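You operate a simulated robot arm through the tools that you are given. There is no shell and no other tool. Be economical: measure what you need, move in short steps, check, and stop when the job is done.

You run a simulated two-armed robot. Do the job below in one go: nothing can be reset, and whatever is moved stays where it is left.

JOB
Pick up the large purple box from the top of the test bench with one hand, pass it to the other hand and put it on the clear end of the stretcher bench. Set down upright: purple box.

The check looks at the end state, three seconds after you hand in, the way a careful person would. Anything else that was tipped, shoved, dropped, spilled or broken makes it a failure.

ROBOT AND FRAMES
Two 7-joint arms with two-finger parallel grippers on one trunk, on a base that drives. Base frame: it is fixed to the floor where the robot stands at the start and does not move with it; the origin is under the middle of the robot, x ahead of it, y to its left, z up; the surface under the hand at the start is at about z = 0.86. Readings come in m, degrees, newtons and seconds.
The left shoulder is at the start at [0.07, 0.163, 1.145], the right one opposite. With the tool pointing down near the work surface each hand reaches from about 0.4 to 0.88 m from the robot's upright axis, wherever it stands, measured 20 degrees to its own side. Places, roughly: clear end of the stretcher bench [0.5, -2, 0.9]. Payload 3.43 kg a hand.
The TCP of each hand is the grasp point between the finger pads, 0.034 m short of the fingertips. In the tool frame z runs along the fingers and y along their closing line. Largest opening 0.128 m; finger width 0.024, thickness 0.012; the body of the gripper, 0.048 by 0.13 m, starts 0.096 m behind the TCP.
Orientation is told as [roll, pitch, yaw] about the base's x, y, z axes, in that order, counted from this pose: with the fingers straight down and closing along the base's y, the tool's x points along the base's -x, its y along +y and its z along -z.

CONTROLS
- The arms move only by the tool arm_command. It takes "left_deltas", "right_deltas" or both (then of equal length, played together; a hand with none holds still); each is a list of rows, each a list of 7 numbers: the turn, a rotation vector about the tool's x, y, z in units of 180 degrees (1.0 is 180 degrees), then the shift along the tool's x, y, z in units of 400 mm (1.0 is 400 mm), then the finger opening in m, from 0 to 0.128. In form: [[ax, ay, az, tx, ty, tz, jaw], ...]. A call has 1 to 8 rows; each row is the pose to reach, as a shift and turn from the pose commanded when the call began, along the tool's axes at that moment. A call with a number of a shift or a turn outside -1 to 1 is refused whole. Each row takes 0.2 s and may step no farther than 0.05 m and 8.6 degrees from the row before; otherwise, or with a gripper value out of range, the whole call is refused. Where a pose cannot be reached the arm comes as near as it can. A force on the tool above 40 N (or 10 N above the force at the start of the call, whichever is more), or a blocked arm, ends the call early, and 0.2 s more pass. The fingers move at their own pace (about 0.153 m/s each) and stop on an object; they squeeze with about 41 N. The grip force told is the motor's: it shows also when the fingers shut on nothing. Time passes only in rows, and 0.2 s behind the last, so rows that repeat a pose let the fingers close. The reply holds the time, the measured pose of the TCP, the force on the tool along the base axes, the opening and the grip force, in the units named above and with some noise, with the torque about the TCP (base axes, N m) and any sound that the robot's microphone picked up, and new pictures: "show" is both (left out), scene, wrist or none (wrist: the cameras of the hands that moved).
- Cameras (640 x 400 px; columns grow to the right, rows downward): "scene" is now at [0.1349, 0.0324, 1.384]; the picture's right is [0.33, -0.95, 0.00], its down [-0.45, -0.16, -0.88] and it looks along [0.83, 0.29, -0.48] (base axes); focal length 261 px, centre (320, 200). "left" rides on the left gripper at [0.076, 0.011, -0.16] in its tool frame; the picture's right is [-0.15, 0.99, 0.00], its down [-0.88, -0.13, -0.46] and it looks along [-0.45, -0.07, 0.89] (tool axes); focal length 234 px, centre (320, 200). "right" rides on the right gripper at [0.076, -0.011, -0.16] in its tool frame; the picture's right is [0.15, 0.99, 0.00], its down [-0.88, 0.13, -0.46] and it looks along [-0.45, 0.07, 0.89] (tool axes); focal length 234 px, centre (320, 200). There is no depth. A picture from a camera that has moved, and an enlarged one, comes with that camera's place and axes in the base frame and with its lens.
- slide_trunk(by): slides the trunk up (or, below 0, down) by that many m; the arms and the scene camera ride with it, the base frame stays. It gives what a move gives, with no picture.
- base_move(legs): drives the robot by 1 to 6 legs, each [ahead, left, turn to the left] in m, m and degrees, along the robot's own axes; the way and the turn of a leg run together, so that a leg with both is an arc; at most 1.5 m and 180 degrees a leg. The arms and the cameras ride along, it lands a little off, and it stops where it bumps. It gives what a move gives, and a new picture of the scene camera.
- head_to(pan, tilt): turns the head with the scene camera to pan (to the left, within 86 degrees either way) and tilt (down, from -29 to 69), counted from straight ahead of the robot. It gives what a move gives, and a new picture of the scene camera.
- enlarge(camera, box): a new picture of the part [left, top, right, bottom] of that camera's present view, enlarged. The clock stands still meanwhile.
- sign_off(): hands the job in; it is judged then, once.

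Go step by step. Nothing tells you exact positions but the pictures and the camera data: compare them with the known pose of the tool, close in by small moves and look again before you grip or let go. The budget is 120 turns and 260 pictures, counting those below and the enlarged ones. Unless the task says otherwise, let go and move clear before handing in, and close with one line.

The tools are called after ">>>" as name(argument=value, ...) on one line, values as JSON. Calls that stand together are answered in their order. arm_command: Moves the arms, as the interface text tells. Its arguments: {"type":"object","properties":{"left_deltas":{"type":"array","items":{"type":"array","items":{"type":"number"}}},"right_deltas":{"type":"array","items":{"type":"array","items":{"type":"number"}}},"show":{"type":"string","enum":["both","scene","wrist","none"]}},"required":[]} The other tools are called the same way: slide_trunk (by) slides the trunk up or down; base_move (legs) drives the base; head_to (pan, tilt) turns the head that bears the scene camera; enlarge (camera, box) takes an enlarged picture of a part of a camera's view; sign_off () hands the job in.

At the start:

```text
t: 0.0
left_position: [0.5732, 0.4448, 1.1604]
left_tool_rot: [0.0, -0.1, 0.0]
left_ft_force: [0.8, -0.3, 0.0]
left_moment: [-0.01, 0.0, 0.01]
left_opening: 0.128
left_gripper_force: 0.0
right_position: [0.5799, -0.0119, 1.1611]
right_tool_rot: [0.0, 0.0, 0.0]
right_ft_force: [0.0, 0.0, 0.1]
right_moment: [0.0, 0.0, 0.01]
right_opening: 0.128
right_gripper_force: 0.1
trunk travel left (down, up): [-0.625, 0.315]
robot x, y, heading: [-0.0038, 0.0032, -0.0]
head pan, tilt: [19.0, 28.5]
```

scene: 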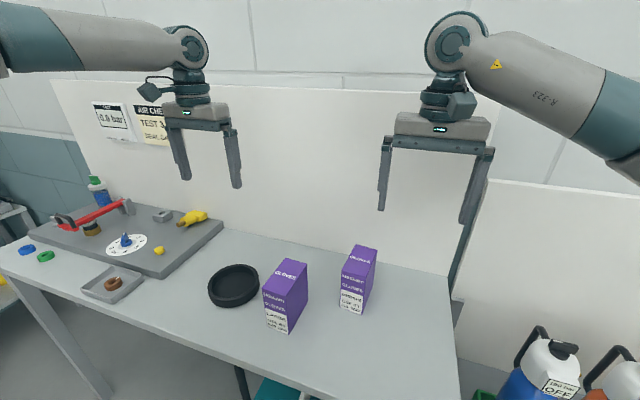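
right: 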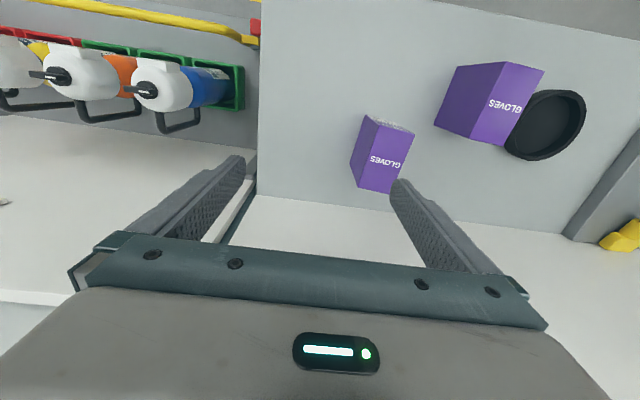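
left: 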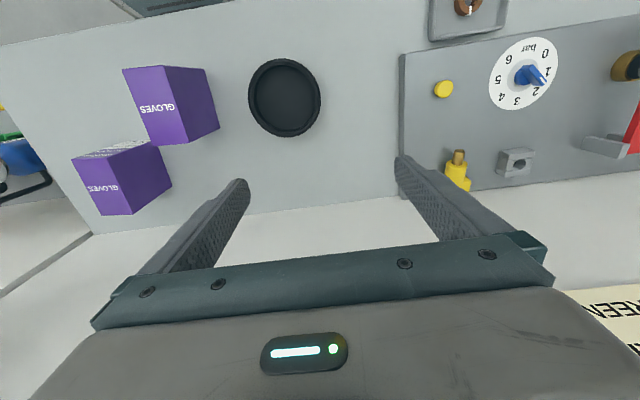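

Two purple boxes stand on the bench; I need to find out which is the larger one. I'll enlarge the view first.

>>> enlarge(camera="scene", box=[200, 220, 420, 358])

>>> enlarge(camera="right", box=[320, 30, 600, 205])

```text
2.90 times, centred on (310, 289) of scene
camera zoom: at [0.1349, 0.0324, 1.384], right [0.33, -0.95, 0.0], down [-0.45, -0.16, -0.88], along [0.83, 0.29, -0.48], focal length 757 px, centre (349, -58)
```

zoom: 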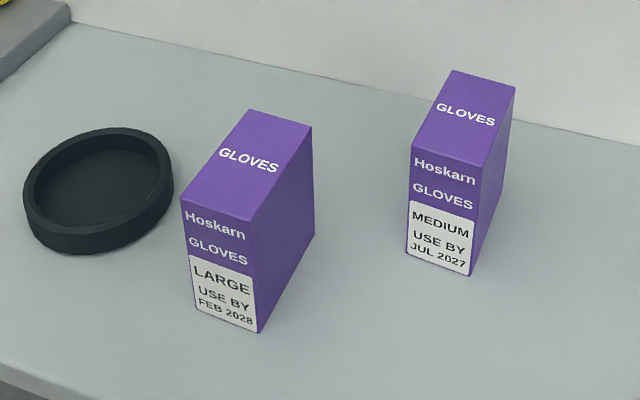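

```text
2.29 times, centred on (460, 118) of right
camera zoom: at [0.5052, -0.0217, 1.321], right [-0.15, 0.99, 0.0], down [0.88, 0.13, 0.46], along [0.45, 0.07, -0.89], focal length 535 px, centre (0, 389)
```

zoom: 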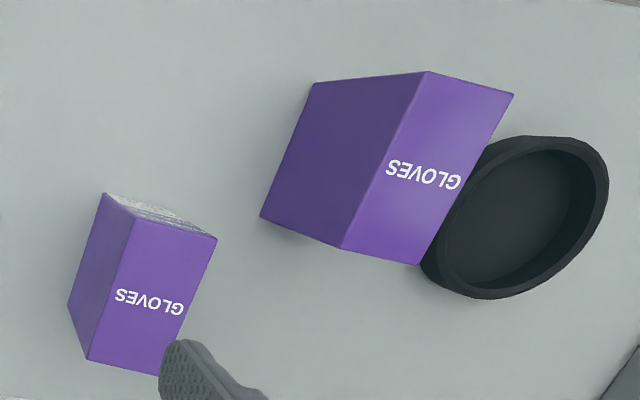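

The left box is the LARGE one: about 0.10 (x) × 0.054 (y) × 0.117 tall, centred near [0.50, 0.235]. I'll look toward the stretcher bench before starting.

>>> head_to(pan=-75, tilt=25)

>>> head_to(pan=-40, tilt=30)

>>> head_to(pan=25, tilt=45)

```text
t: 1.7
left_position: [0.5738, 0.4452, 1.1608]
left_tool_rot: [-0.1, 0.0, 0.0]
left_ft_force: [0.0, -0.5, 0.8]
left_moment: [0.02, 0.03, 0.01]
left_opening: 0.1281
left_gripper_force: 0.0
right_position: [0.5797, -0.0118, 1.1606]
right_tool_rot: [-0.1, -0.1, 0.0]
right_ft_force: [0.0, 0.3, 0.3]
right_moment: [-0.02, 0.0, -0.03]
right_opening: 0.1281
right_gripper_force: 0.0
trunk travel left (down, up): [-0.625, 0.315]
robot x, y, heading: [0.0014, -0.0019, -0.0]
head pan, tilt: [-75.0, 25.0]
camera scene: at [0.0728, -0.0862, 1.3897], right [-0.97, -0.26, 0.0], down [-0.11, 0.41, -0.91], along [0.23, -0.88, -0.42], focal length 261 px, centre (320, 200)
```

scene: 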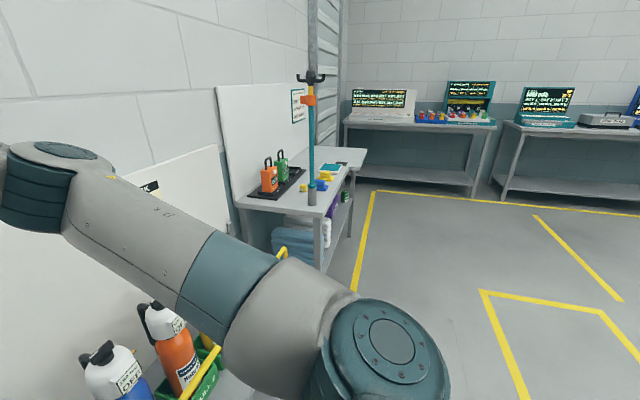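

```text
t: 2.7
left_position: [0.5732, 0.4438, 1.1604]
left_tool_rot: [0.0, 0.0, 0.1]
left_ft_force: [-0.2, 0.6, -1.0]
left_moment: [-0.03, -0.01, -0.02]
left_opening: 0.1281
left_gripper_force: 0.1
right_position: [0.5794, -0.0107, 1.1618]
right_tool_rot: [0.0, 0.0, 0.1]
right_ft_force: [0.0, -0.7, -0.3]
right_moment: [-0.05, 0.01, 0.0]
right_opening: 0.128
right_gripper_force: 0.1
trunk travel left (down, up): [-0.625, 0.315]
robot x, y, heading: [-0.0003, 0.0004, -0.3]
head pan, tilt: [-40.0, 30.0]
camera scene: at [0.1181, -0.0554, 1.3817], right [-0.64, -0.77, 0.0], down [-0.38, 0.32, -0.87], along [0.66, -0.56, -0.5], focal length 261 px, centre (320, 200)
```

scene: 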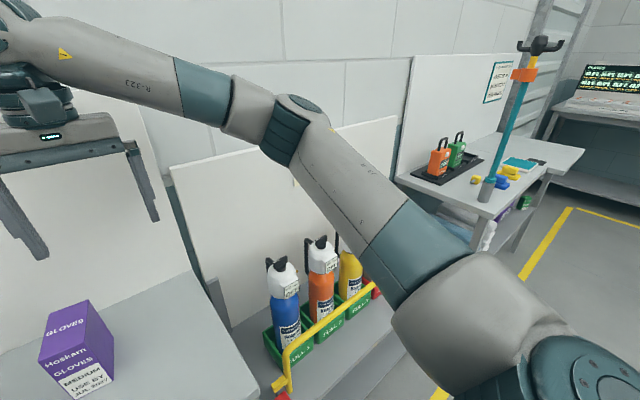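

```text
t: 4.1
left_position: [0.5739, 0.4462, 1.1599]
left_tool_rot: [0.0, 0.0, 0.0]
left_ft_force: [0.1, 0.6, 0.2]
left_moment: [0.0, -0.02, -0.01]
left_opening: 0.128
left_gripper_force: 0.1
right_position: [0.5801, -0.0111, 1.1623]
right_tool_rot: [0.0, 0.0, 0.1]
right_ft_force: [-1.0, 0.6, -0.4]
right_moment: [0.02, 0.0, 0.01]
right_opening: 0.128
right_gripper_force: 0.2
trunk travel left (down, up): [-0.625, 0.315]
robot x, y, heading: [0.0023, -0.0024, 0.2]
head pan, tilt: [25.0, 45.0]
camera scene: at [0.1226, 0.0371, 1.3591], right [0.42, -0.91, 0.0], down [-0.64, -0.3, -0.71], along [0.64, 0.3, -0.71], focal length 261 px, centre (320, 200)
```

scene: 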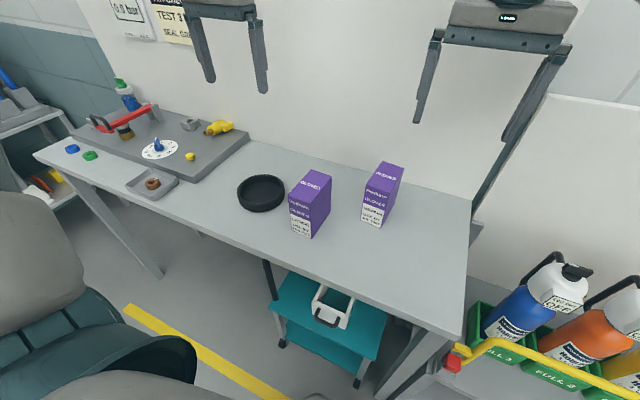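

The large box is confirmed next to the dish, with the medium one to its right. I'll bring the left hand above the far half of the large box and move the right hand aside.

>>> arm_command(left_deltas=[[0, 0, 0.002, 0.021, -0.088, 0.04, 0.11], [0, 0, 0.004, 0.042, -0.175, 0.08, 0.11], [0, 0, 0.006, 0.063, -0.263, 0.12, 0.11], [0, 0, 0.008, 0.083, -0.35, 0.16, 0.11], [0, 0, 0.01, 0.104, -0.438, 0.2, 0.11], [0, 0, 0.011, 0.125, -0.526, 0.25, 0.11], [0, 0, 0.011, 0.125, -0.526, 0.25, 0.11]], right_deltas=[[0, 0, 0, 0, -0.08, 0, 0.128], [0, 0, 0, 0, -0.16, 0, 0.128], [0, 0, 0, 0, -0.24, 0, 0.128], [0, 0, 0, 0, -0.32, 0, 0.128], [0, 0, 0, 0, -0.4, 0, 0.128], [0, 0, 0, 0, -0.4, 0, 0.128], [0, 0, 0, 0, -0.4, 0, 0.128]])

```text
t: 5.7
left_position: [0.5236, 0.2349, 1.0614]
left_tool_rot: [-0.1, 0.0, -1.9]
left_ft_force: [-0.6, 0.4, 0.2]
left_moment: [0.02, -0.02, 0.0]
left_opening: 0.1098
left_gripper_force: 0.1
right_position: [0.5813, -0.1707, 1.1589]
right_tool_rot: [0.0, 0.0, 0.1]
right_ft_force: [0.0, -0.2, 0.5]
right_moment: [-0.02, 0.01, 0.03]
right_opening: 0.1279
right_gripper_force: 0.0
trunk travel left (down, up): [-0.625, 0.315]
robot x, y, heading: [0.0019, -0.002, 0.2]
head pan, tilt: [25.0, 45.0]
camera scene: at [0.122, 0.0377, 1.3591], right [0.42, -0.91, 0.0], down [-0.64, -0.3, -0.71], along [0.64, 0.3, -0.71], focal length 261 px, centre (320, 200)
camera right: at [0.5058, -0.1804, 1.3195], right [-0.15, 0.99, 0.0], down [0.88, 0.13, 0.46], along [0.45, 0.07, -0.89], focal length 234 px, centre (320, 200)
camera left: at [0.4478, 0.249, 1.2212], right [0.18, 0.98, 0.0], down [0.88, -0.16, 0.46], along [0.45, -0.08, -0.89], focal length 234 px, centre (320, 200)
```

scene: 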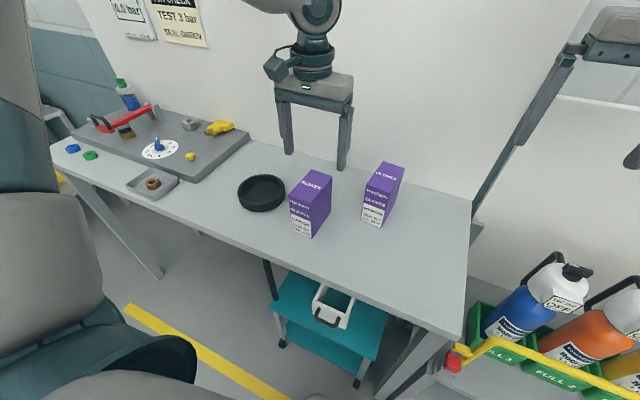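
right: 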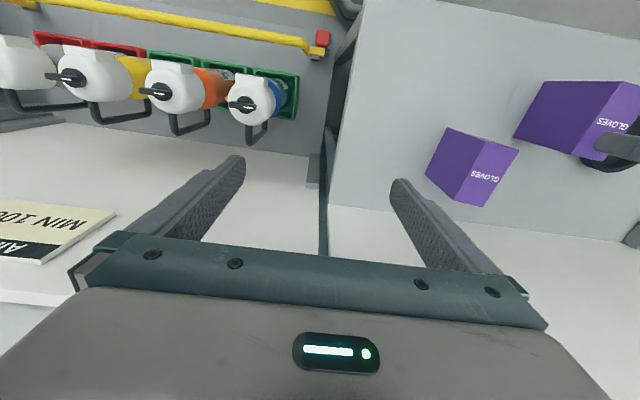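
left: 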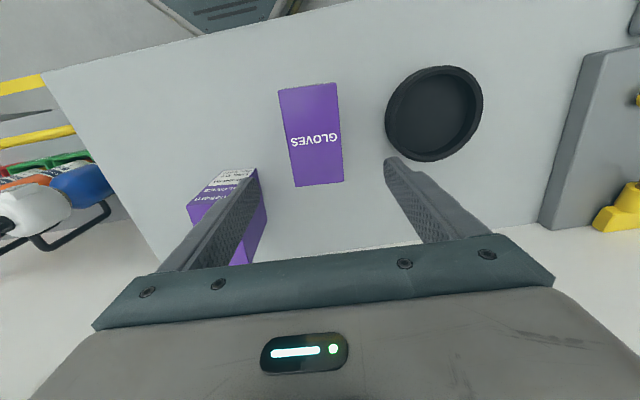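

Wrist view agrees: box centre [0.502, 0.234], yaw −2°, and the hand is centred over its far half. I'll descend straight and check before gripping.

>>> arm_command(left_deltas=[[0, 0, 0, 0, -0.002, 0.08, 0.11], [0, 0, 0, 0, -0.003, 0.16, 0.11], [0, 0, 0, 0, -0.003, 0.22, 0.11], [0, 0, 0, 0, -0.003, 0.265, 0.11], [0, 0, 0, 0, -0.003, 0.265, 0.11]])

```text
t: 6.9
left_position: [0.5228, 0.2339, 0.9546]
left_tool_rot: [-0.1, 0.0, -2.0]
left_ft_force: [0.1, -0.1, -0.4]
left_moment: [0.0, -0.02, 0.02]
left_opening: 0.1102
left_gripper_force: 0.0
right_position: [0.5814, -0.1702, 1.1598]
right_tool_rot: [-0.1, 0.0, 0.0]
right_ft_force: [0.9, 0.0, -0.4]
right_moment: [-0.02, -0.01, 0.0]
right_opening: 0.1281
right_gripper_force: 0.1
trunk travel left (down, up): [-0.625, 0.315]
robot x, y, heading: [0.0011, -0.0013, 0.1]
head pan, tilt: [25.0, 45.0]
camera scene: at [0.1221, 0.0369, 1.3591], right [0.42, -0.91, 0.0], down [-0.64, -0.3, -0.71], along [0.64, 0.3, -0.71], focal length 261 px, centre (320, 200)
camera left: at [0.4475, 0.2477, 1.1161], right [0.18, 0.98, 0.0], down [0.88, -0.16, 0.46], along [0.45, -0.08, -0.89], focal length 234 px, centre (320, 200)
```

scene: 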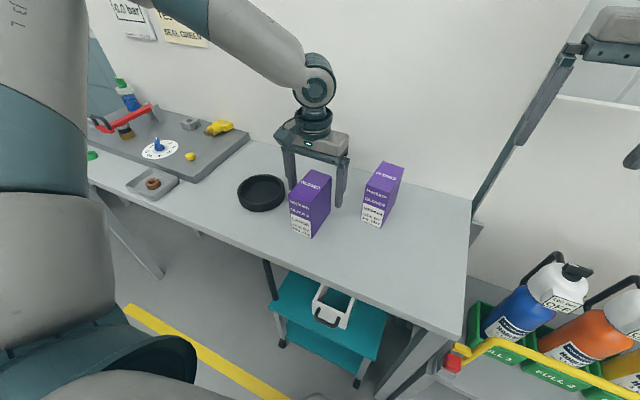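
left: 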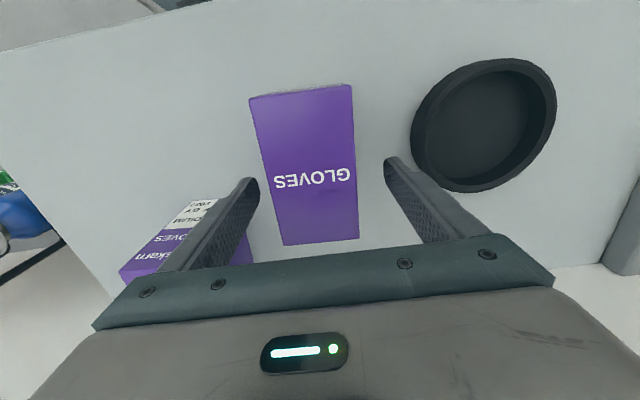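

The fingers straddle the box with clearance on both sides and the top checks out at z≈0.977. Closing, then a small lift.

>>> arm_command(left_deltas=[[0, 0, 0, 0, 0, 0, 0.04], [0, 0, 0, 0, 0, 0, 0.04], [0, 0, 0, 0, 0, 0, 0.04], [0, 0, 0, 0, 0, -0.05, 0.04], [0, 0, 0, 0, 0, -0.1, 0.04]])

```text
t: 8.1
left_position: [0.5229, 0.2328, 0.9956]
left_tool_rot: [-0.1, 0.0, -2.1]
left_ft_force: [0.8, 0.1, -2.2]
left_moment: [-0.01, -0.09, 0.05]
left_opening: 0.0555
left_gripper_force: 41.7
right_position: [0.581, -0.1712, 1.1599]
right_tool_rot: [0.0, 0.0, 0.0]
right_ft_force: [-0.2, -0.1, 0.6]
right_moment: [-0.02, -0.05, 0.01]
right_opening: 0.1279
right_gripper_force: 0.0
trunk travel left (down, up): [-0.625, 0.315]
robot x, y, heading: [0.0009, 0.0008, -0.1]
head pan, tilt: [25.0, 45.0]
camera scene: at [0.1221, 0.0369, 1.3591], right [0.42, -0.91, 0.0], down [-0.64, -0.3, -0.71], along [0.64, 0.3, -0.71], focal length 261 px, centre (320, 200)
camera left: at [0.4478, 0.248, 1.156], right [0.18, 0.98, 0.0], down [0.88, -0.16, 0.46], along [0.45, -0.08, -0.89], focal length 234 px, centre (320, 200)
```

scene: 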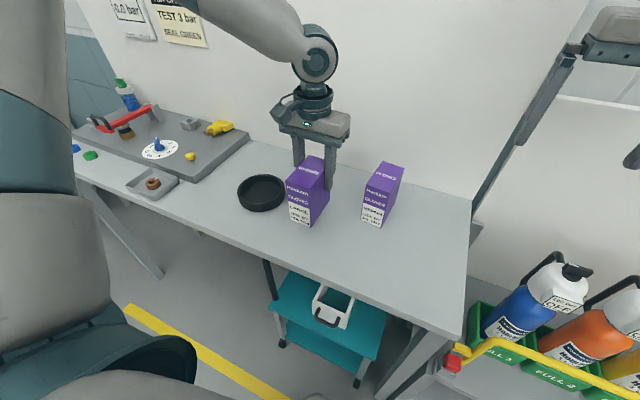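
left: 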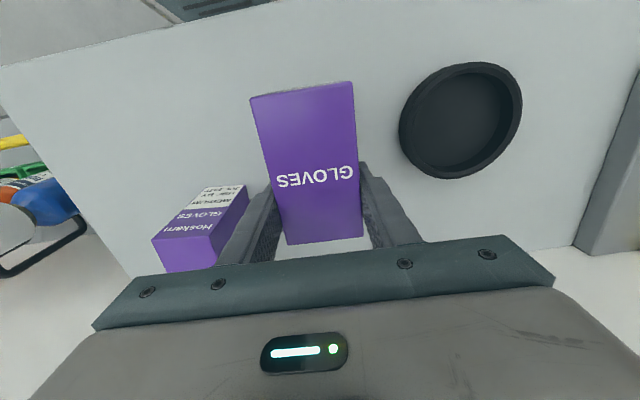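

The box is held (≈0.2 kg) by the left hand. I'll lift it clear and bring it to the middle, while tilting the right hand 45° forward for a handover grip on the near half.

>>> arm_command(left_deltas=[[0, 0, 0, 0, 0, -0.1, 0.04], [0, 0, 0, 0, 0, -0.2, 0.04], [0, 0, 0, 0, 0, -0.3, 0.04], [0, 0, 0, 0, 0, -0.4, 0.04], [0, 0, 0, 0, 0, -0.5, 0.04], [0, 0, 0, -0.066, -0.1, -0.5, 0.04], [0, 0, 0, -0.132, -0.2, -0.5, 0.04], [0, 0, 0, -0.198, -0.3, -0.5, 0.04]], right_deltas=[[0, -0.036, 0, 0.032, 0, -0.035, 0.11], [0, -0.072, 0, 0.064, 0, -0.07, 0.11], [0, -0.108, 0, 0.096, 0, -0.105, 0.11], [0, -0.144, 0, 0.128, 0, -0.14, 0.11], [0, -0.18, 0, 0.16, 0, -0.175, 0.11], [0, -0.216, 0, 0.192, 0, -0.21, 0.11], [0, -0.25, 0, 0.2225, 0, -0.245, 0.11], [0, -0.25, 0, 0.2225, 0, -0.245, 0.11]])

>>> arm_command(left_deltas=[[0, 0, 0, -0.05, -0.075, 0, 0.04], [0, 0, 0, -0.1, -0.15, 0, 0.04], [0, 0, 0, -0.1, -0.15, 0, 0.04]])

```text
t: 9.9
left_position: [0.5599, 0.1737, 1.1955]
left_tool_rot: [0.0, -0.2, -1.9]
left_ft_force: [-1.1, 0.1, -1.8]
left_moment: [-0.02, -0.08, -0.01]
left_opening: 0.0556
left_gripper_force: 40.7
left hand out of reach, approached as far as the arm can: row 7, 8
right_position: [0.49, -0.1712, 1.2599]
right_tool_rot: [0.2, -45.2, 0.0]
right_ft_force: [-0.4, 0.7, 0.4]
right_moment: [0.01, -0.03, -0.03]
right_opening: 0.1101
right_gripper_force: 0.0
trunk travel left (down, up): [-0.625, 0.315]
robot x, y, heading: [-0.0019, 0.0006, 0.2]
head pan, tilt: [25.0, 45.0]
camera scene: at [0.1201, 0.0373, 1.3593], right [0.42, -0.91, 0.0], down [-0.64, -0.3, -0.71], along [0.64, 0.3, -0.71], focal length 261 px, centre (320, 200)
camera right: at [0.324, -0.1819, 1.3176], right [-0.1, 0.99, -0.1], down [0.3, 0.13, 0.95], along [0.95, 0.07, -0.31], focal length 234 px, centre (320, 200)
camera left: at [0.4851, 0.1885, 1.3558], right [0.18, 0.98, 0.0], down [0.87, -0.16, 0.46], along [0.45, -0.08, -0.89], focal length 234 px, centre (320, 200)
```

scene: 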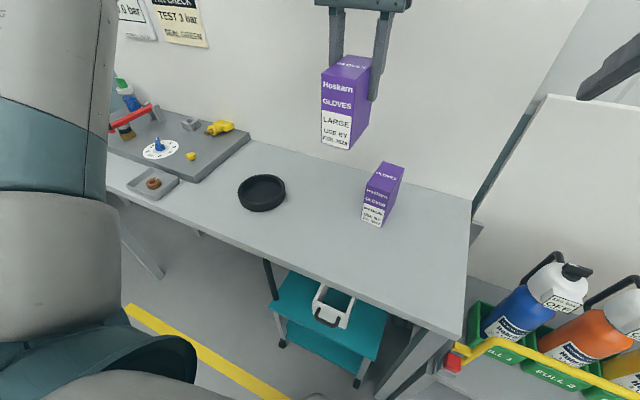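
right: 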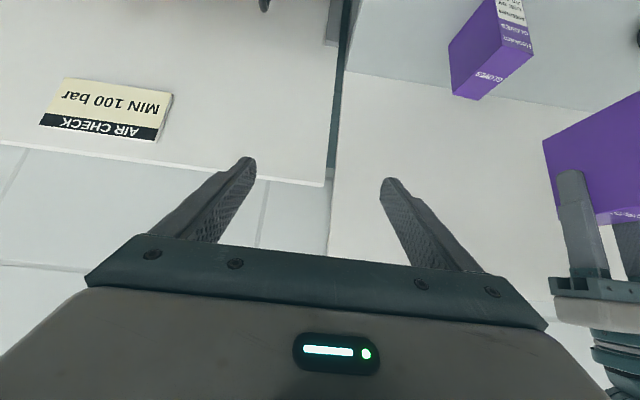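
left: 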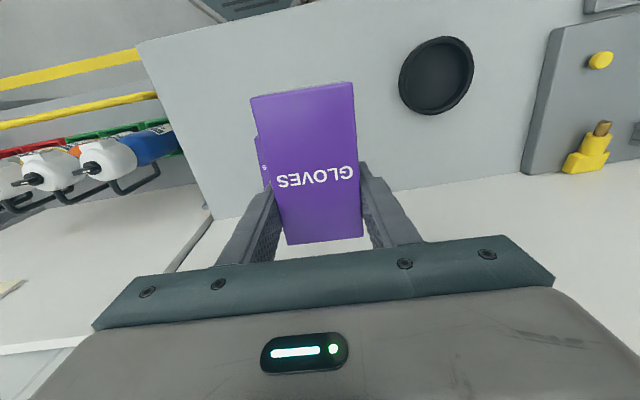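

```text
t: 10.7
left_position: [0.5634, 0.1747, 1.1935]
left_tool_rot: [0.0, 0.0, -1.9]
left_ft_force: [-0.6, 0.9, -3.8]
left_moment: [-0.01, -0.03, 0.0]
left_opening: 0.0557
left_gripper_force: 41.1
left hand out of reach, approached as far as the arm can: row 1, 2, 3
right_position: [0.494, -0.1697, 1.2573]
right_tool_rot: [0.0, -45.0, -0.1]
right_ft_force: [-0.4, -0.5, -0.8]
right_moment: [0.0, -0.02, 0.0]
right_opening: 0.11
right_gripper_force: 0.0
trunk travel left (down, up): [-0.625, 0.315]
robot x, y, heading: [0.0012, -0.0009, -0.2]
head pan, tilt: [25.0, 45.0]
camera scene: at [0.1232, 0.0371, 1.359], right [0.42, -0.91, 0.0], down [-0.64, -0.3, -0.71], along [0.64, 0.3, -0.71], focal length 261 px, centre (320, 200)
camera left: at [0.4881, 0.1882, 1.3543], right [0.18, 0.98, 0.0], down [0.88, -0.16, 0.46], along [0.45, -0.08, -0.89], focal length 234 px, centre (320, 200)
```

scene: 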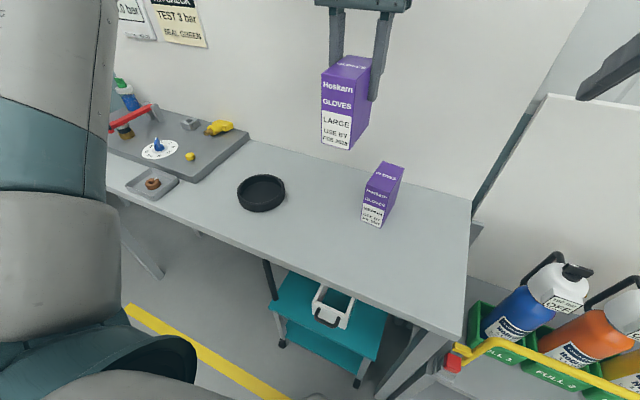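
left: 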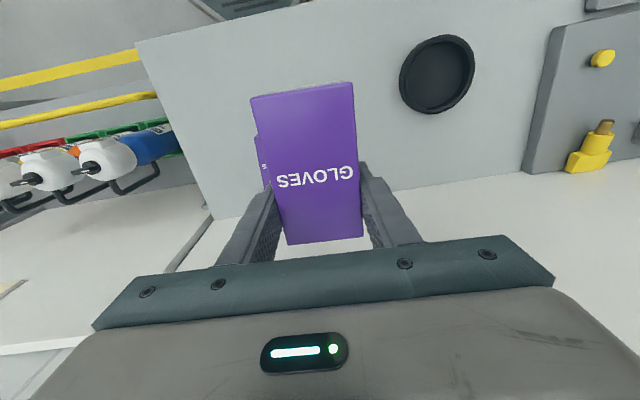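

The left arm ran out of reach at that height. I'll raise the trunk so the hands can work lower relative to the shoulders.

>>> slide_trunk(by=0.15)

>>> arm_command(left_deltas=[[0, 0, 0, 0, 0, 0.05, 0.04], [0, 0, 0, 0, 0, 0.1, 0.04]], show="none")

```text
t: 12.4
left_position: [0.5626, 0.1735, 1.3435]
left_tool_rot: [0.0, 0.0, -1.9]
left_ft_force: [0.0, 0.2, -2.2]
left_moment: [0.02, -0.07, 0.01]
left_opening: 0.0559
left_gripper_force: 41.3
right_position: [0.4938, -0.1716, 1.4087]
right_tool_rot: [0.0, -45.0, 0.0]
right_ft_force: [-0.3, 0.4, 0.0]
right_moment: [-0.01, 0.01, 0.04]
right_opening: 0.1098
right_gripper_force: 0.1
trunk travel left (down, up): [-0.775, 0.165]
robot x, y, heading: [0.0026, -0.0026, -0.0]
head pan, tilt: [25.0, 45.0]
```

```text
t: 13.0
left_position: [0.563, 0.1742, 1.3028]
left_tool_rot: [-0.1, 0.0, -1.9]
left_ft_force: [-0.2, -0.2, -2.5]
left_moment: [0.0, -0.05, -0.03]
left_opening: 0.0552
left_gripper_force: 41.2
right_position: [0.4926, -0.1707, 1.4075]
right_tool_rot: [0.0, -45.0, -0.1]
right_ft_force: [1.0, 0.7, 0.1]
right_moment: [0.0, 0.0, 0.0]
right_opening: 0.11
right_gripper_force: 0.1
trunk travel left (down, up): [-0.775, 0.165]
robot x, y, heading: [-0.0018, 0.0022, -0.0]
head pan, tilt: [25.0, 45.0]
```

Commands follow the actual pose. I'll lower the left hand and move it to the middle.

>>> arm_command(left_deltas=[[0, 0, 0, -0.02, -0.06, 0.05, 0.04], [0, 0, 0, -0.04, -0.12, 0.1, 0.04], [0, 0, 0, -0.06, -0.19, 0.13, 0.04], [0, 0, 0, -0.08, -0.24, 0.157, 0.04], [0, 0, 0, -0.09, -0.285, 0.157, 0.04], [0, 0, 0, -0.09, -0.285, 0.157, 0.04]], show="none")

```text
t: 14.4
left_position: [0.545, 0.1399, 1.2529]
left_tool_rot: [0.0, 0.0, -1.9]
left_ft_force: [0.2, 0.4, -2.3]
left_moment: [-0.04, -0.08, 0.0]
left_opening: 0.0557
left_gripper_force: 40.7
left hand out of reach, approached as far as the arm can: row 1, 2, 3, 4, 5, 6
right_position: [0.4927, -0.1713, 1.4078]
right_tool_rot: [0.0, -45.0, 0.1]
right_ft_force: [-0.3, -0.9, 0.2]
right_moment: [0.01, -0.01, 0.01]
right_opening: 0.1099
right_gripper_force: 0.0
trunk travel left (down, up): [-0.775, 0.165]
robot x, y, heading: [0.0001, 0.0008, -0.0]
head pan, tilt: [25.0, 45.0]
```

Left arm is limited when reaching inward with this yaw. I'll try yawing the hand to the left, which would also suit the right hand's approach.

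>>> arm_command(left_deltas=[[0, 0, -0.045, 0, 0, 0, 0.04], [0, 0, -0.09, 0, 0, 0, 0.04], [0, 0, -0.135, 0, 0, 0, 0.04], [0, 0, -0.18, 0, -0.05, 0, 0.04], [0, 0, -0.18, -0.02, -0.12, 0, 0.04], [0, 0, -0.18, -0.04, -0.2, 0, 0.04]], show="scene")

```text
t: 15.8
left_position: [0.5355, 0.1353, 1.2612]
left_tool_rot: [0.0, 0.1, 30.5]
left_ft_force: [0.4, 0.5, -3.1]
left_moment: [0.0, -0.05, 0.0]
left_opening: 0.0557
left_gripper_force: 40.6
left hand out of reach, approached as far as the arm can: row 4, 5, 6
right_position: [0.4938, -0.1714, 1.4075]
right_tool_rot: [0.0, -44.9, -0.1]
right_ft_force: [0.5, 0.0, -0.5]
right_moment: [0.02, -0.03, -0.01]
right_opening: 0.1104
right_gripper_force: 0.1
trunk travel left (down, up): [-0.775, 0.165]
robot x, y, heading: [-0.0003, -0.0029, 0.0]
head pan, tilt: [25.0, 45.0]
camera scene: at [0.1237, 0.0374, 1.5089], right [0.42, -0.91, 0.0], down [-0.64, -0.3, -0.71], along [0.64, 0.3, -0.71], focal length 261 px, centre (320, 200)
```

scene: 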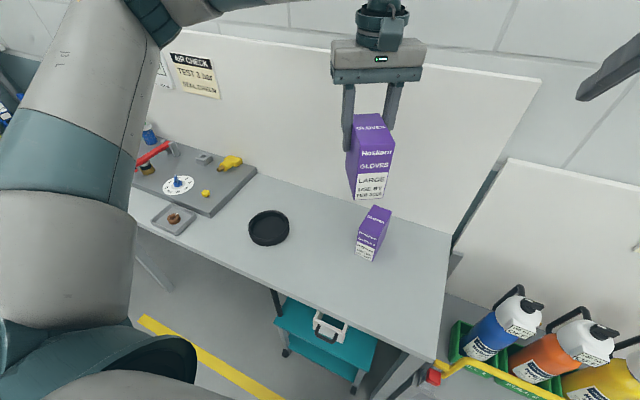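

The yaw works, but inward motion doesn't. So the right hand will come to the box: I'll yaw the left hand to 60° and yaw the right hand by the same amount so it approaches from the right.

>>> arm_command(left_deltas=[[0, 0, -0.04, 0, 0, 0, 0.04], [0, 0, -0.08, 0, 0, 0, 0.04], [0, 0, -0.12, 0, 0, 0, 0.04], [0, 0, -0.164, 0, 0, 0, 0.04], [0, 0, -0.164, 0, 0, 0, 0.04], [0, 0, -0.164, 0, 0, 0, 0.04], [0, 0, -0.164, 0, 0, 0, 0.04], [0, 0, -0.164, 0, 0, 0, 0.04]], right_deltas=[[-0.0295, 0, -0.0295, 0, 0, 0, 0.11], [-0.059, 0, -0.059, 0, 0, 0, 0.11], [-0.0885, 0, -0.0885, 0, 0, 0, 0.11], [-0.118, 0, -0.118, 0, 0, 0, 0.11], [-0.1475, 0, -0.1475, 0, 0, 0, 0.11], [-0.177, 0, -0.177, 0, 0, 0, 0.11], [-0.2065, 0, -0.2065, 0, 0, 0, 0.11], [-0.236, 0, -0.236, 0, 0, 0, 0.11]])

```text
t: 17.6
left_position: [0.5371, 0.1364, 1.2604]
left_tool_rot: [-0.1, 0.2, 60.0]
left_ft_force: [0.4, 0.0, -3.2]
left_moment: [0.08, -0.07, 0.01]
left_opening: 0.0558
left_gripper_force: 41.2
right_position: [0.4929, -0.1716, 1.4082]
right_tool_rot: [0.1, -45.0, 60.1]
right_ft_force: [-0.4, 0.6, 0.4]
right_moment: [0.02, 0.01, 0.02]
right_opening: 0.1101
right_gripper_force: 0.0
trunk travel left (down, up): [-0.775, 0.165]
robot x, y, heading: [0.0009, 0.0014, -0.1]
head pan, tilt: [25.0, 45.0]
camera scene: at [0.1236, 0.0369, 1.509], right [0.42, -0.91, 0.0], down [-0.64, -0.3, -0.71], along [0.64, 0.3, -0.71], focal length 261 px, centre (320, 200)
camera right: at [0.4213, -0.3217, 1.4666], right [-0.91, 0.4, -0.1], down [0.04, 0.32, 0.95], along [0.41, 0.86, -0.31], focal length 234 px, centre (320, 200)
camera left: at [0.4906, 0.077, 1.422], right [-0.78, 0.62, 0.0], down [0.55, 0.7, 0.45], along [0.28, 0.36, -0.89], focal length 234 px, centre (320, 200)
```

scene: 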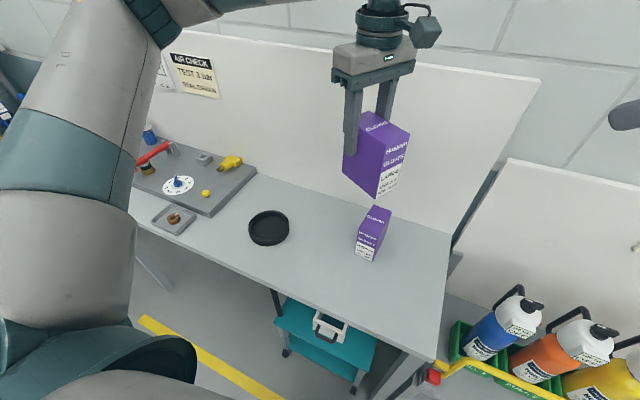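
right: 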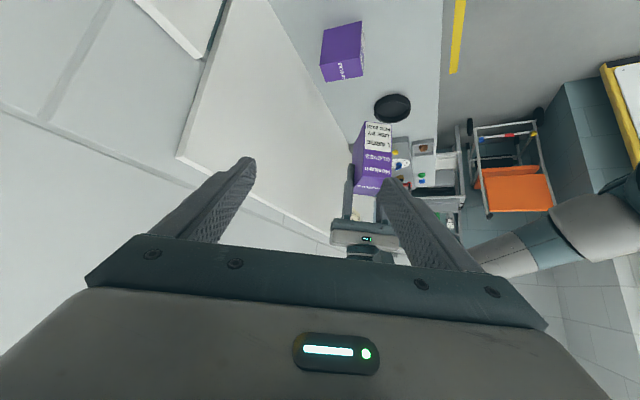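
left: 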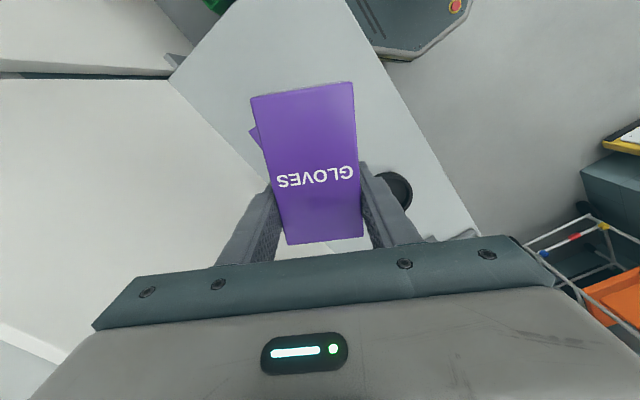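

The hands are aligned in yaw at 60°, and the box is visible ahead of the right gripper. Moving the right hand to a pre-grasp 14 cm back along its approach line.

>>> arm_command(right_deltas=[[0, 0, 0, -0.021, 0.06, 0.08, 0.11], [0, 0, 0, -0.042, 0.12, 0.16, 0.11], [0, 0, 0, -0.063, 0.18, 0.24, 0.11], [0, 0, 0, -0.084, 0.24, 0.32, 0.11], [0, 0, 0, -0.103, 0.289, 0.4035, 0.11], [0, 0, 0, -0.103, 0.289, 0.4035, 0.11]])

```text
t: 19.0
left_position: [0.5364, 0.1343, 1.2609]
left_tool_rot: [0.0, 0.0, 60.0]
left_ft_force: [0.0, 0.6, -2.5]
left_moment: [0.03, -0.06, 0.0]
left_opening: 0.0557
left_gripper_force: 41.3
right_position: [0.4609, 0.0083, 1.321]
right_tool_rot: [0.0, -45.1, 60.1]
right_ft_force: [0.2, -0.6, 1.0]
right_moment: [0.01, 0.03, -0.02]
right_opening: 0.1101
right_gripper_force: 0.0
trunk travel left (down, up): [-0.775, 0.165]
robot x, y, heading: [-0.0003, -0.0029, -0.1]
head pan, tilt: [25.0, 45.0]
camera scene: at [0.1224, 0.036, 1.5091], right [0.42, -0.91, 0.0], down [-0.64, -0.3, -0.71], along [0.64, 0.3, -0.71], focal length 261 px, centre (320, 200)
camera right: at [0.3884, -0.1415, 1.38], right [-0.91, 0.4, -0.1], down [0.04, 0.32, 0.95], along [0.42, 0.86, -0.31], focal length 234 px, centre (320, 200)
```

scene: 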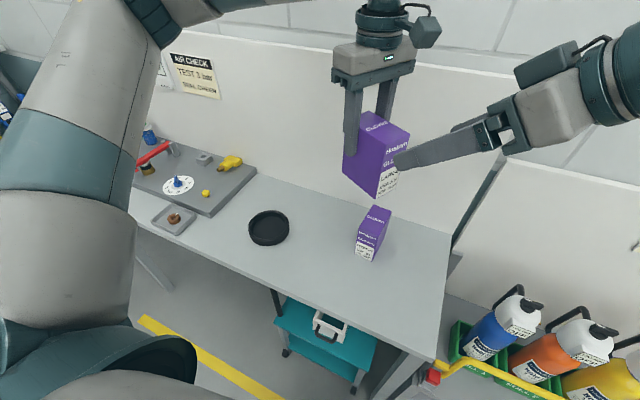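
right: 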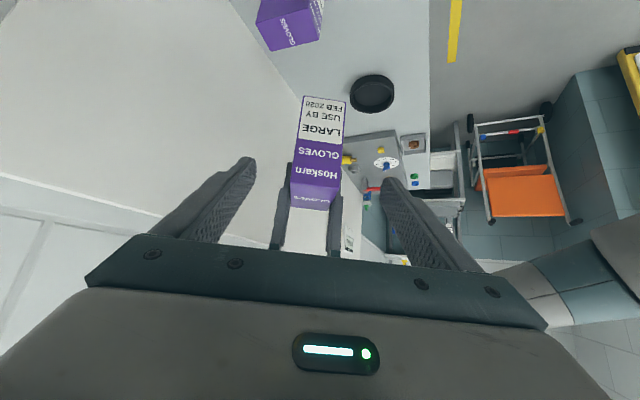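

The box sits centred between the right fingers. Advancing 14 cm along the approach, watching forces.

>>> arm_command(right_deltas=[[0, 0, 0, 0, 0, 0.08, 0.11], [0, 0, 0, 0, 0, 0.16, 0.11], [0, 0, 0, 0, 0, 0.24, 0.11], [0, 0, 0, 0, 0, 0.3, 0.11], [0, 0, 0, 0, 0, 0.345, 0.11], [0, 0, 0, 0, 0, 0.345, 0.11]])

```text
t: 20.4
left_position: [0.537, 0.1356, 1.2617]
left_tool_rot: [0.0, 0.0, 60.0]
left_ft_force: [-0.2, 0.0, -1.8]
left_moment: [0.04, -0.06, 0.01]
left_opening: 0.0555
left_gripper_force: 41.2
right_position: [0.5128, 0.0953, 1.2249]
right_tool_rot: [-0.1, -45.0, 60.0]
right_ft_force: [-0.4, 0.0, -0.3]
right_moment: [0.04, 0.0, 0.01]
right_opening: 0.1101
right_gripper_force: 0.1
trunk travel left (down, up): [-0.775, 0.165]
robot x, y, heading: [-0.0009, 0.0026, -0.1]
head pan, tilt: [25.0, 45.0]
camera scene: at [0.1226, 0.037, 1.5091], right [0.42, -0.91, 0.0], down [-0.64, -0.3, -0.71], along [0.64, 0.3, -0.71], focal length 261 px, centre (320, 200)
camera right: at [0.4395, -0.0539, 1.2838], right [-0.91, 0.4, -0.1], down [0.04, 0.32, 0.95], along [0.41, 0.86, -0.31], focal length 234 px, centre (320, 200)
```

scene: 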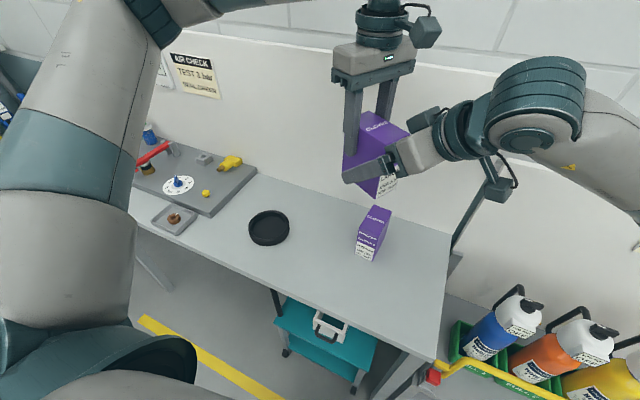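
right: 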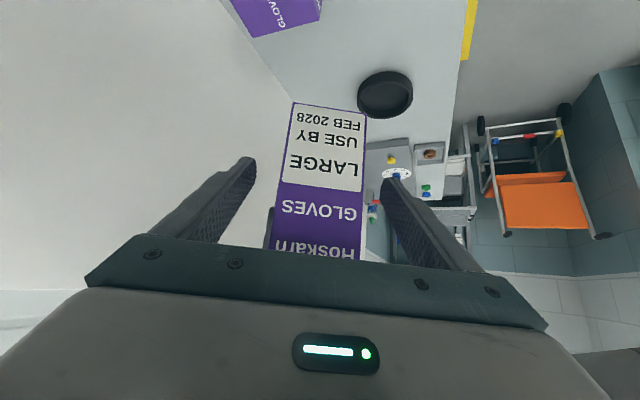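

All is as planned: the right fingers flank the near half, below the left fingertips. Closing the right gripper.

>>> arm_command(right_deltas=[[0, 0, 0, 0, 0, 0, 0.07], [0, 0, 0, 0, 0, 0, 0.04], [0, 0, 0, 0, 0, 0, 0.04], [0, 0, 0, 0, 0, 0, 0.04]])

```text
t: 21.4
left_position: [0.5362, 0.1359, 1.261]
left_tool_rot: [0.0, 0.1, 60.0]
left_ft_force: [-7.1, 3.0, 1.3]
left_moment: [0.23, 0.47, -0.31]
left_opening: 0.0559
left_gripper_force: 41.0
right_position: [0.5128, 0.0944, 1.2256]
right_tool_rot: [0.0, -45.1, 60.1]
right_ft_force: [5.8, -3.2, 0.3]
right_moment: [-0.21, -0.21, -0.02]
right_opening: 0.0559
right_gripper_force: 41.2
trunk travel left (down, up): [-0.775, 0.165]
robot x, y, heading: [-0.002, 0.0012, -0.1]
head pan, tilt: [25.0, 45.0]
camera scene: at [0.1229, 0.0371, 1.509], right [0.42, -0.91, 0.0], down [-0.64, -0.3, -0.71], along [0.64, 0.3, -0.71], focal length 261 px, centre (320, 200)
camera right: at [0.4399, -0.0541, 1.2839], right [-0.91, 0.4, -0.1], down [0.04, 0.33, 0.94], along [0.42, 0.85, -0.31], focal length 234 px, centre (320, 200)
```

scene: 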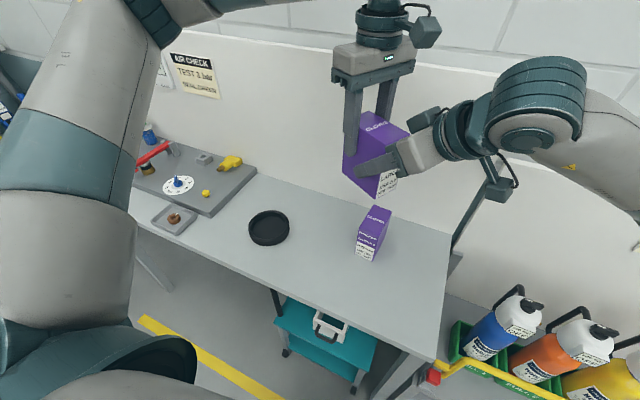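
right: 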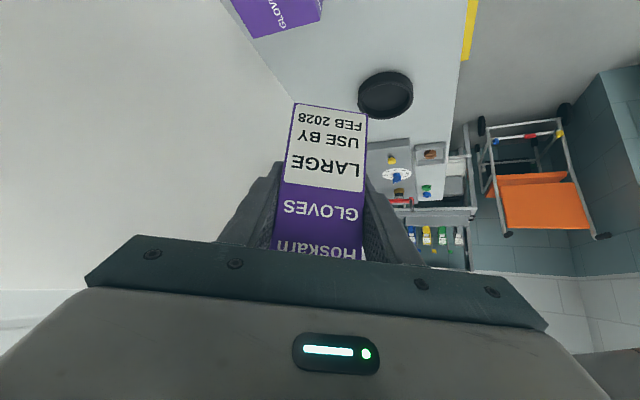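

Both hands hold the box. Opening the left hand and lifting it away straight up.

>>> arm_command(left_deltas=[[0, 0, 0, 0, 0, 0, 0.075], [0, 0, 0, 0, 0, 0, 0.09], [0, 0, 0, 0, 0, 0, 0.09], [0, 0, 0, 0, 0, -0.05, 0.09], [0, 0, 0, 0, 0, -0.12, 0.09], [0, 0, 0, 0, 0, -0.2, 0.09]])

```text
t: 22.8
left_position: [0.5327, 0.1514, 1.3311]
left_tool_rot: [0.0, 0.0, 60.0]
left_ft_force: [0.1, 0.1, 0.3]
left_moment: [0.0, -0.02, -0.01]
left_opening: 0.0901
left_gripper_force: 0.0
left hand out of reach, approached as far as the arm can: row 4, 5, 6
right_position: [0.5122, 0.0941, 1.2249]
right_tool_rot: [0.0, -45.0, 60.0]
right_ft_force: [-1.3, 0.0, -0.5]
right_moment: [-0.03, 0.05, -0.02]
right_opening: 0.0558
right_gripper_force: 40.8
trunk travel left (down, up): [-0.775, 0.165]
robot x, y, heading: [0.0029, -0.0, 0.0]
head pan, tilt: [25.0, 45.0]
camera scene: at [0.1225, 0.0373, 1.509], right [0.42, -0.91, 0.0], down [-0.64, -0.3, -0.71], along [0.64, 0.3, -0.71], focal length 261 px, centre (320, 200)
camera left: at [0.4856, 0.0922, 1.4929], right [-0.78, 0.62, 0.0], down [0.55, 0.7, 0.46], along [0.28, 0.36, -0.89], focal length 234 px, centre (320, 200)
```

scene: 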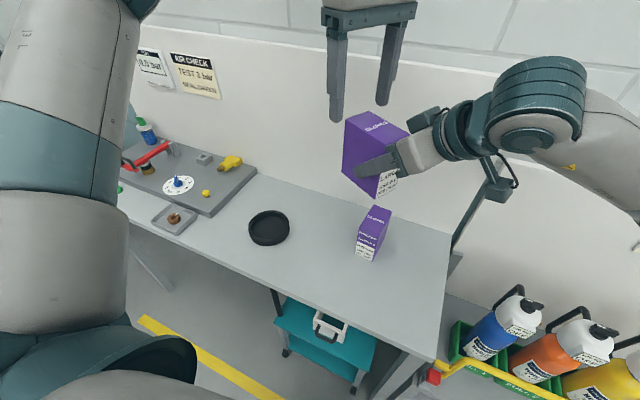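
left: 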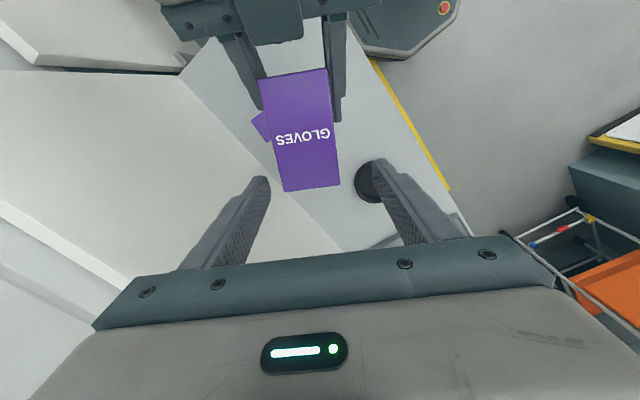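

The right hand holds the box alone. Now I'll withdraw the left hand sideways and bring the right hand with the box around to the right front.

>>> arm_command(left_deltas=[[0, 0, 0, -0.09, 0.052, 0, 0.09], [0, 0, 0, -0.18, 0.104, 0, 0.09], [0, 0, 0.04, -0.27, 0.156, 0, 0.09], [0, 0, 0.08, -0.36, 0.208, 0, 0.09], [0, 0, 0.12, -0.45, 0.26, 0, 0.09], [0, 0, 0.16, -0.541, 0.3125, 0, 0.09], [0, 0, 0.2, -0.541, 0.3125, 0, 0.09], [0, 0, 0.24, -0.541, 0.3125, 0, 0.09]], right_deltas=[[0.0295, 0, 0.0295, 0.0555, -0.029, -0.069, 0.04], [0.059, 0, 0.059, 0.111, -0.058, -0.1375, 0.04], [0.0885, 0, 0.0885, 0.1665, -0.087, -0.206, 0.04], [0.118, 0, 0.118, 0.222, -0.116, -0.275, 0.04], [0.1475, 0, 0.1475, 0.2775, -0.145, -0.344, 0.04], [0.177, 0, 0.177, 0.333, -0.174, -0.4125, 0.04], [0.2065, 0, 0.2065, 0.3885, -0.203, -0.481, 0.04], [0.236, 0, 0.236, 0.444, -0.2325, -0.55, 0.04]])

```text
t: 24.6
left_position: [0.5301, 0.3988, 1.3354]
left_tool_rot: [0.0, -0.1, 16.7]
left_ft_force: [-0.8, 0.2, -0.2]
left_moment: [0.01, -0.05, -0.03]
left_opening: 0.0901
left_gripper_force: 0.0
right_position: [0.5002, -0.1873, 1.286]
right_tool_rot: [0.1, -44.9, -0.3]
right_ft_force: [0.2, 0.4, -1.9]
right_moment: [0.04, 0.03, -0.02]
right_opening: 0.0556
right_gripper_force: 40.7
right hand out of reach, approached as far as the arm can: row 5, 6, 7, 8
trunk travel left (down, up): [-0.775, 0.165]
robot x, y, heading: [-0.0001, -0.0013, -0.0]
head pan, tilt: [25.0, 45.0]
camera scene: at [0.1219, 0.0353, 1.5091], right [0.42, -0.91, 0.0], down [-0.64, -0.3, -0.71], along [0.64, 0.3, -0.71], focal length 261 px, centre (320, 200)
camera right: at [0.3339, -0.1991, 1.3454], right [-0.1, 0.99, -0.1], down [0.3, 0.13, 0.94], along [0.95, 0.07, -0.31], focal length 234 px, centre (320, 200)
camera left: at [0.4554, 0.3882, 1.4959], right [-0.14, 0.99, 0.0], down [0.88, 0.13, 0.46], along [0.45, 0.07, -0.89], focal length 234 px, centre (320, 200)
```

scene: 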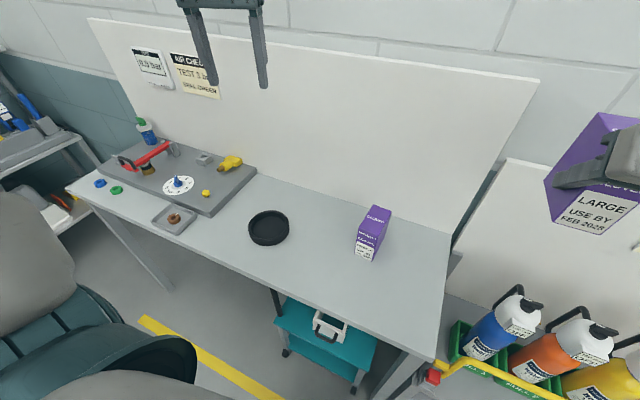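
right: 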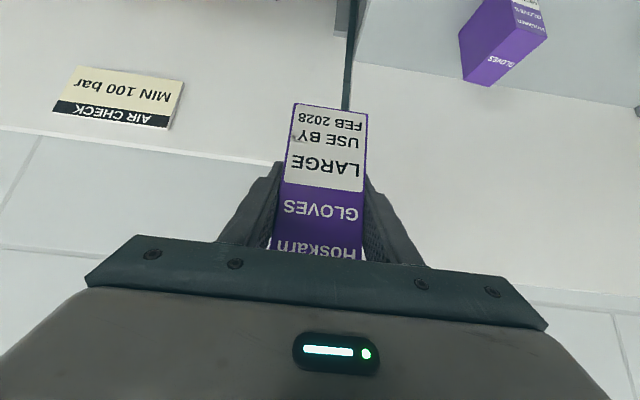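
left: 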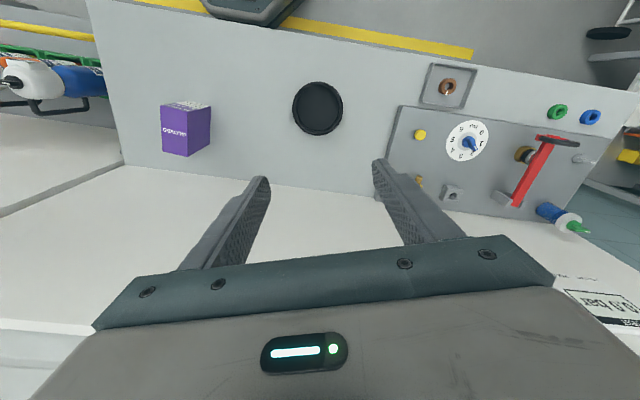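

The box is upright in the right hand and the bench is clear. I'll back off and drive right partway, then look at the stretcher bench.

>>> base_move(legs=[[-0.4, 0, 0], [0, -1.0, 0]])

>>> head_to(pan=-50, tilt=30)

```text
t: 31.8
left_position: [0.1334, -0.5829, 1.3345]
left_tool_rot: [-0.1, 0.0, 17.3]
left_ft_force: [0.0, 0.3, -0.1]
left_moment: [0.01, 0.02, -0.04]
left_opening: 0.0901
left_gripper_force: 0.0
right_position: [0.11, -1.17, 1.2863]
right_tool_rot: [0.0, -44.9, 0.5]
right_ft_force: [-0.2, 0.4, -2.9]
right_moment: [0.0, 0.05, 0.02]
right_opening: 0.0559
right_gripper_force: 40.5
trunk travel left (down, up): [-0.775, 0.165]
robot x, y, heading: [-0.397, -0.988, 0.6]
head pan, tilt: [25.0, 45.0]
camera scene: at [-0.271, -0.9503, 1.509], right [0.43, -0.9, 0.0], down [-0.64, -0.31, -0.71], along [0.64, 0.31, -0.71], focal length 261 px, centre (320, 200)
```

scene: 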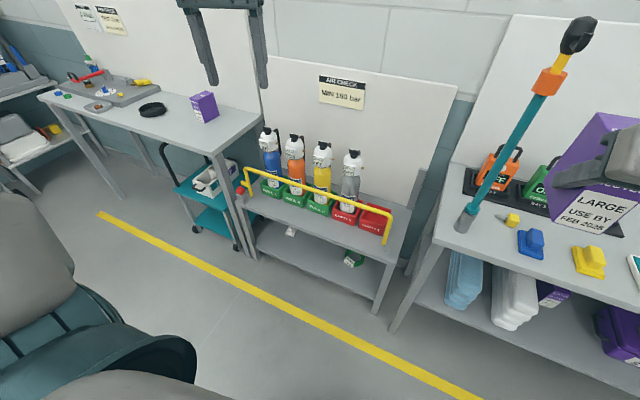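

```text
t: 33.3
left_position: [0.1339, -0.5832, 1.3334]
left_tool_rot: [0.1, 0.0, 17.4]
left_ft_force: [-0.6, 0.0, 0.0]
left_moment: [0.01, 0.04, 0.02]
left_opening: 0.0902
left_gripper_force: 0.0
right_position: [0.1094, -1.1707, 1.2856]
right_tool_rot: [0.0, -45.0, 0.5]
right_ft_force: [-0.5, -0.3, -3.0]
right_moment: [0.0, 0.06, 0.0]
right_opening: 0.0559
right_gripper_force: 40.8
trunk travel left (down, up): [-0.775, 0.165]
robot x, y, heading: [-0.3948, -0.9858, 0.4]
head pan, tilt: [-50.0, 30.0]
camera scene: at [-0.2854, -1.0547, 1.5316], right [-0.76, -0.65, 0.0], down [-0.33, 0.38, -0.87], along [0.56, -0.66, -0.5], focal length 261 px, centre (320, 200)
```

scene: 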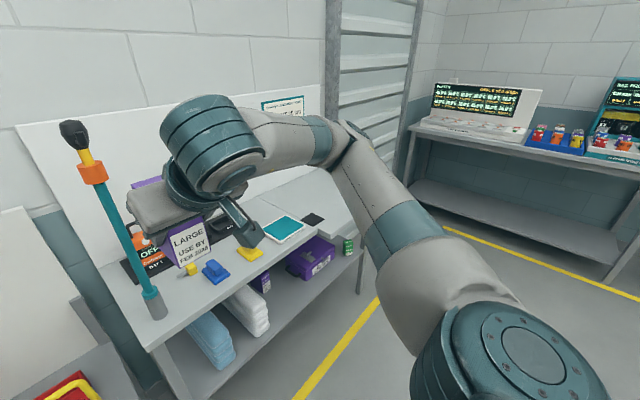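

The pole stands at about [0.37, −1.12], and the box is safely in front of it. The clear part looks to be at the far end of this bench, so I'll continue right and look.

>>> base_move(legs=[[0, -0.8, 0]])

>>> head_to(pan=5, tilt=40)

```text
t: 37.6
left_position: [0.142, -1.3724, 1.3334]
left_tool_rot: [-0.1, 0.0, 18.6]
left_ft_force: [-0.1, 0.8, -0.1]
left_moment: [-0.01, 0.02, 0.02]
left_opening: 0.0901
left_gripper_force: 0.0
right_position: [0.1296, -1.9607, 1.2873]
right_tool_rot: [0.0, -44.8, 1.8]
right_ft_force: [-0.1, -0.6, -2.2]
right_moment: [0.0, 0.06, -0.01]
right_opening: 0.0558
right_gripper_force: 41.0
trunk travel left (down, up): [-0.775, 0.165]
robot x, y, heading: [-0.377, -1.7883, 1.8]
head pan, tilt: [-50.0, 30.0]
camera scene: at [-0.2671, -1.8526, 1.5317], right [-0.75, -0.67, 0.0], down [-0.33, 0.37, -0.87], along [0.58, -0.65, -0.5], focal length 261 px, centre (320, 200)
```

scene: 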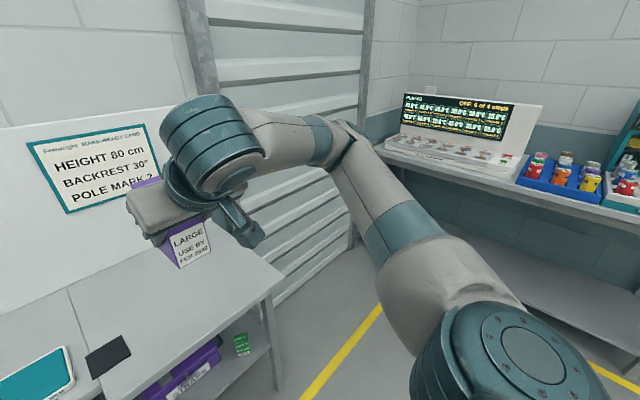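

```text
t: 38.8
left_position: [0.1425, -1.3732, 1.3334]
left_tool_rot: [0.0, 0.0, 18.7]
left_ft_force: [-0.3, -0.3, 0.0]
left_moment: [-0.01, 0.0, 0.01]
left_opening: 0.0899
left_gripper_force: 0.1
right_position: [0.1302, -1.9614, 1.2873]
right_tool_rot: [0.0, -44.9, 1.8]
right_ft_force: [-0.4, -0.4, -2.3]
right_moment: [-0.02, 0.04, -0.03]
right_opening: 0.0557
right_gripper_force: 40.8
trunk travel left (down, up): [-0.775, 0.165]
robot x, y, heading: [-0.3776, -1.7888, 2.0]
head pan, tilt: [5.0, 40.0]
camera scene: at [-0.2429, -1.776, 1.5163], right [0.12, -0.99, 0.0], down [-0.64, -0.08, -0.77], along [0.76, 0.09, -0.64], focal length 261 px, centre (320, 200)
```

scene: 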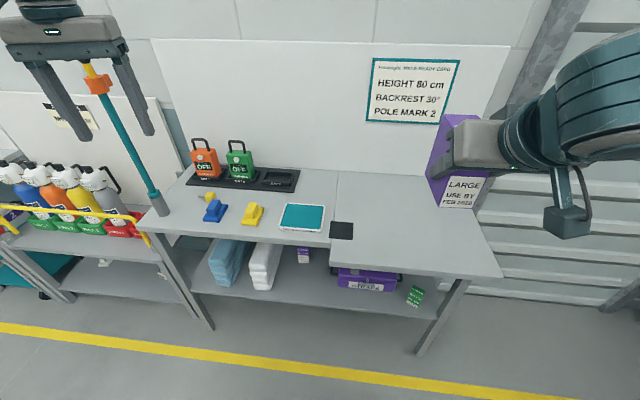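

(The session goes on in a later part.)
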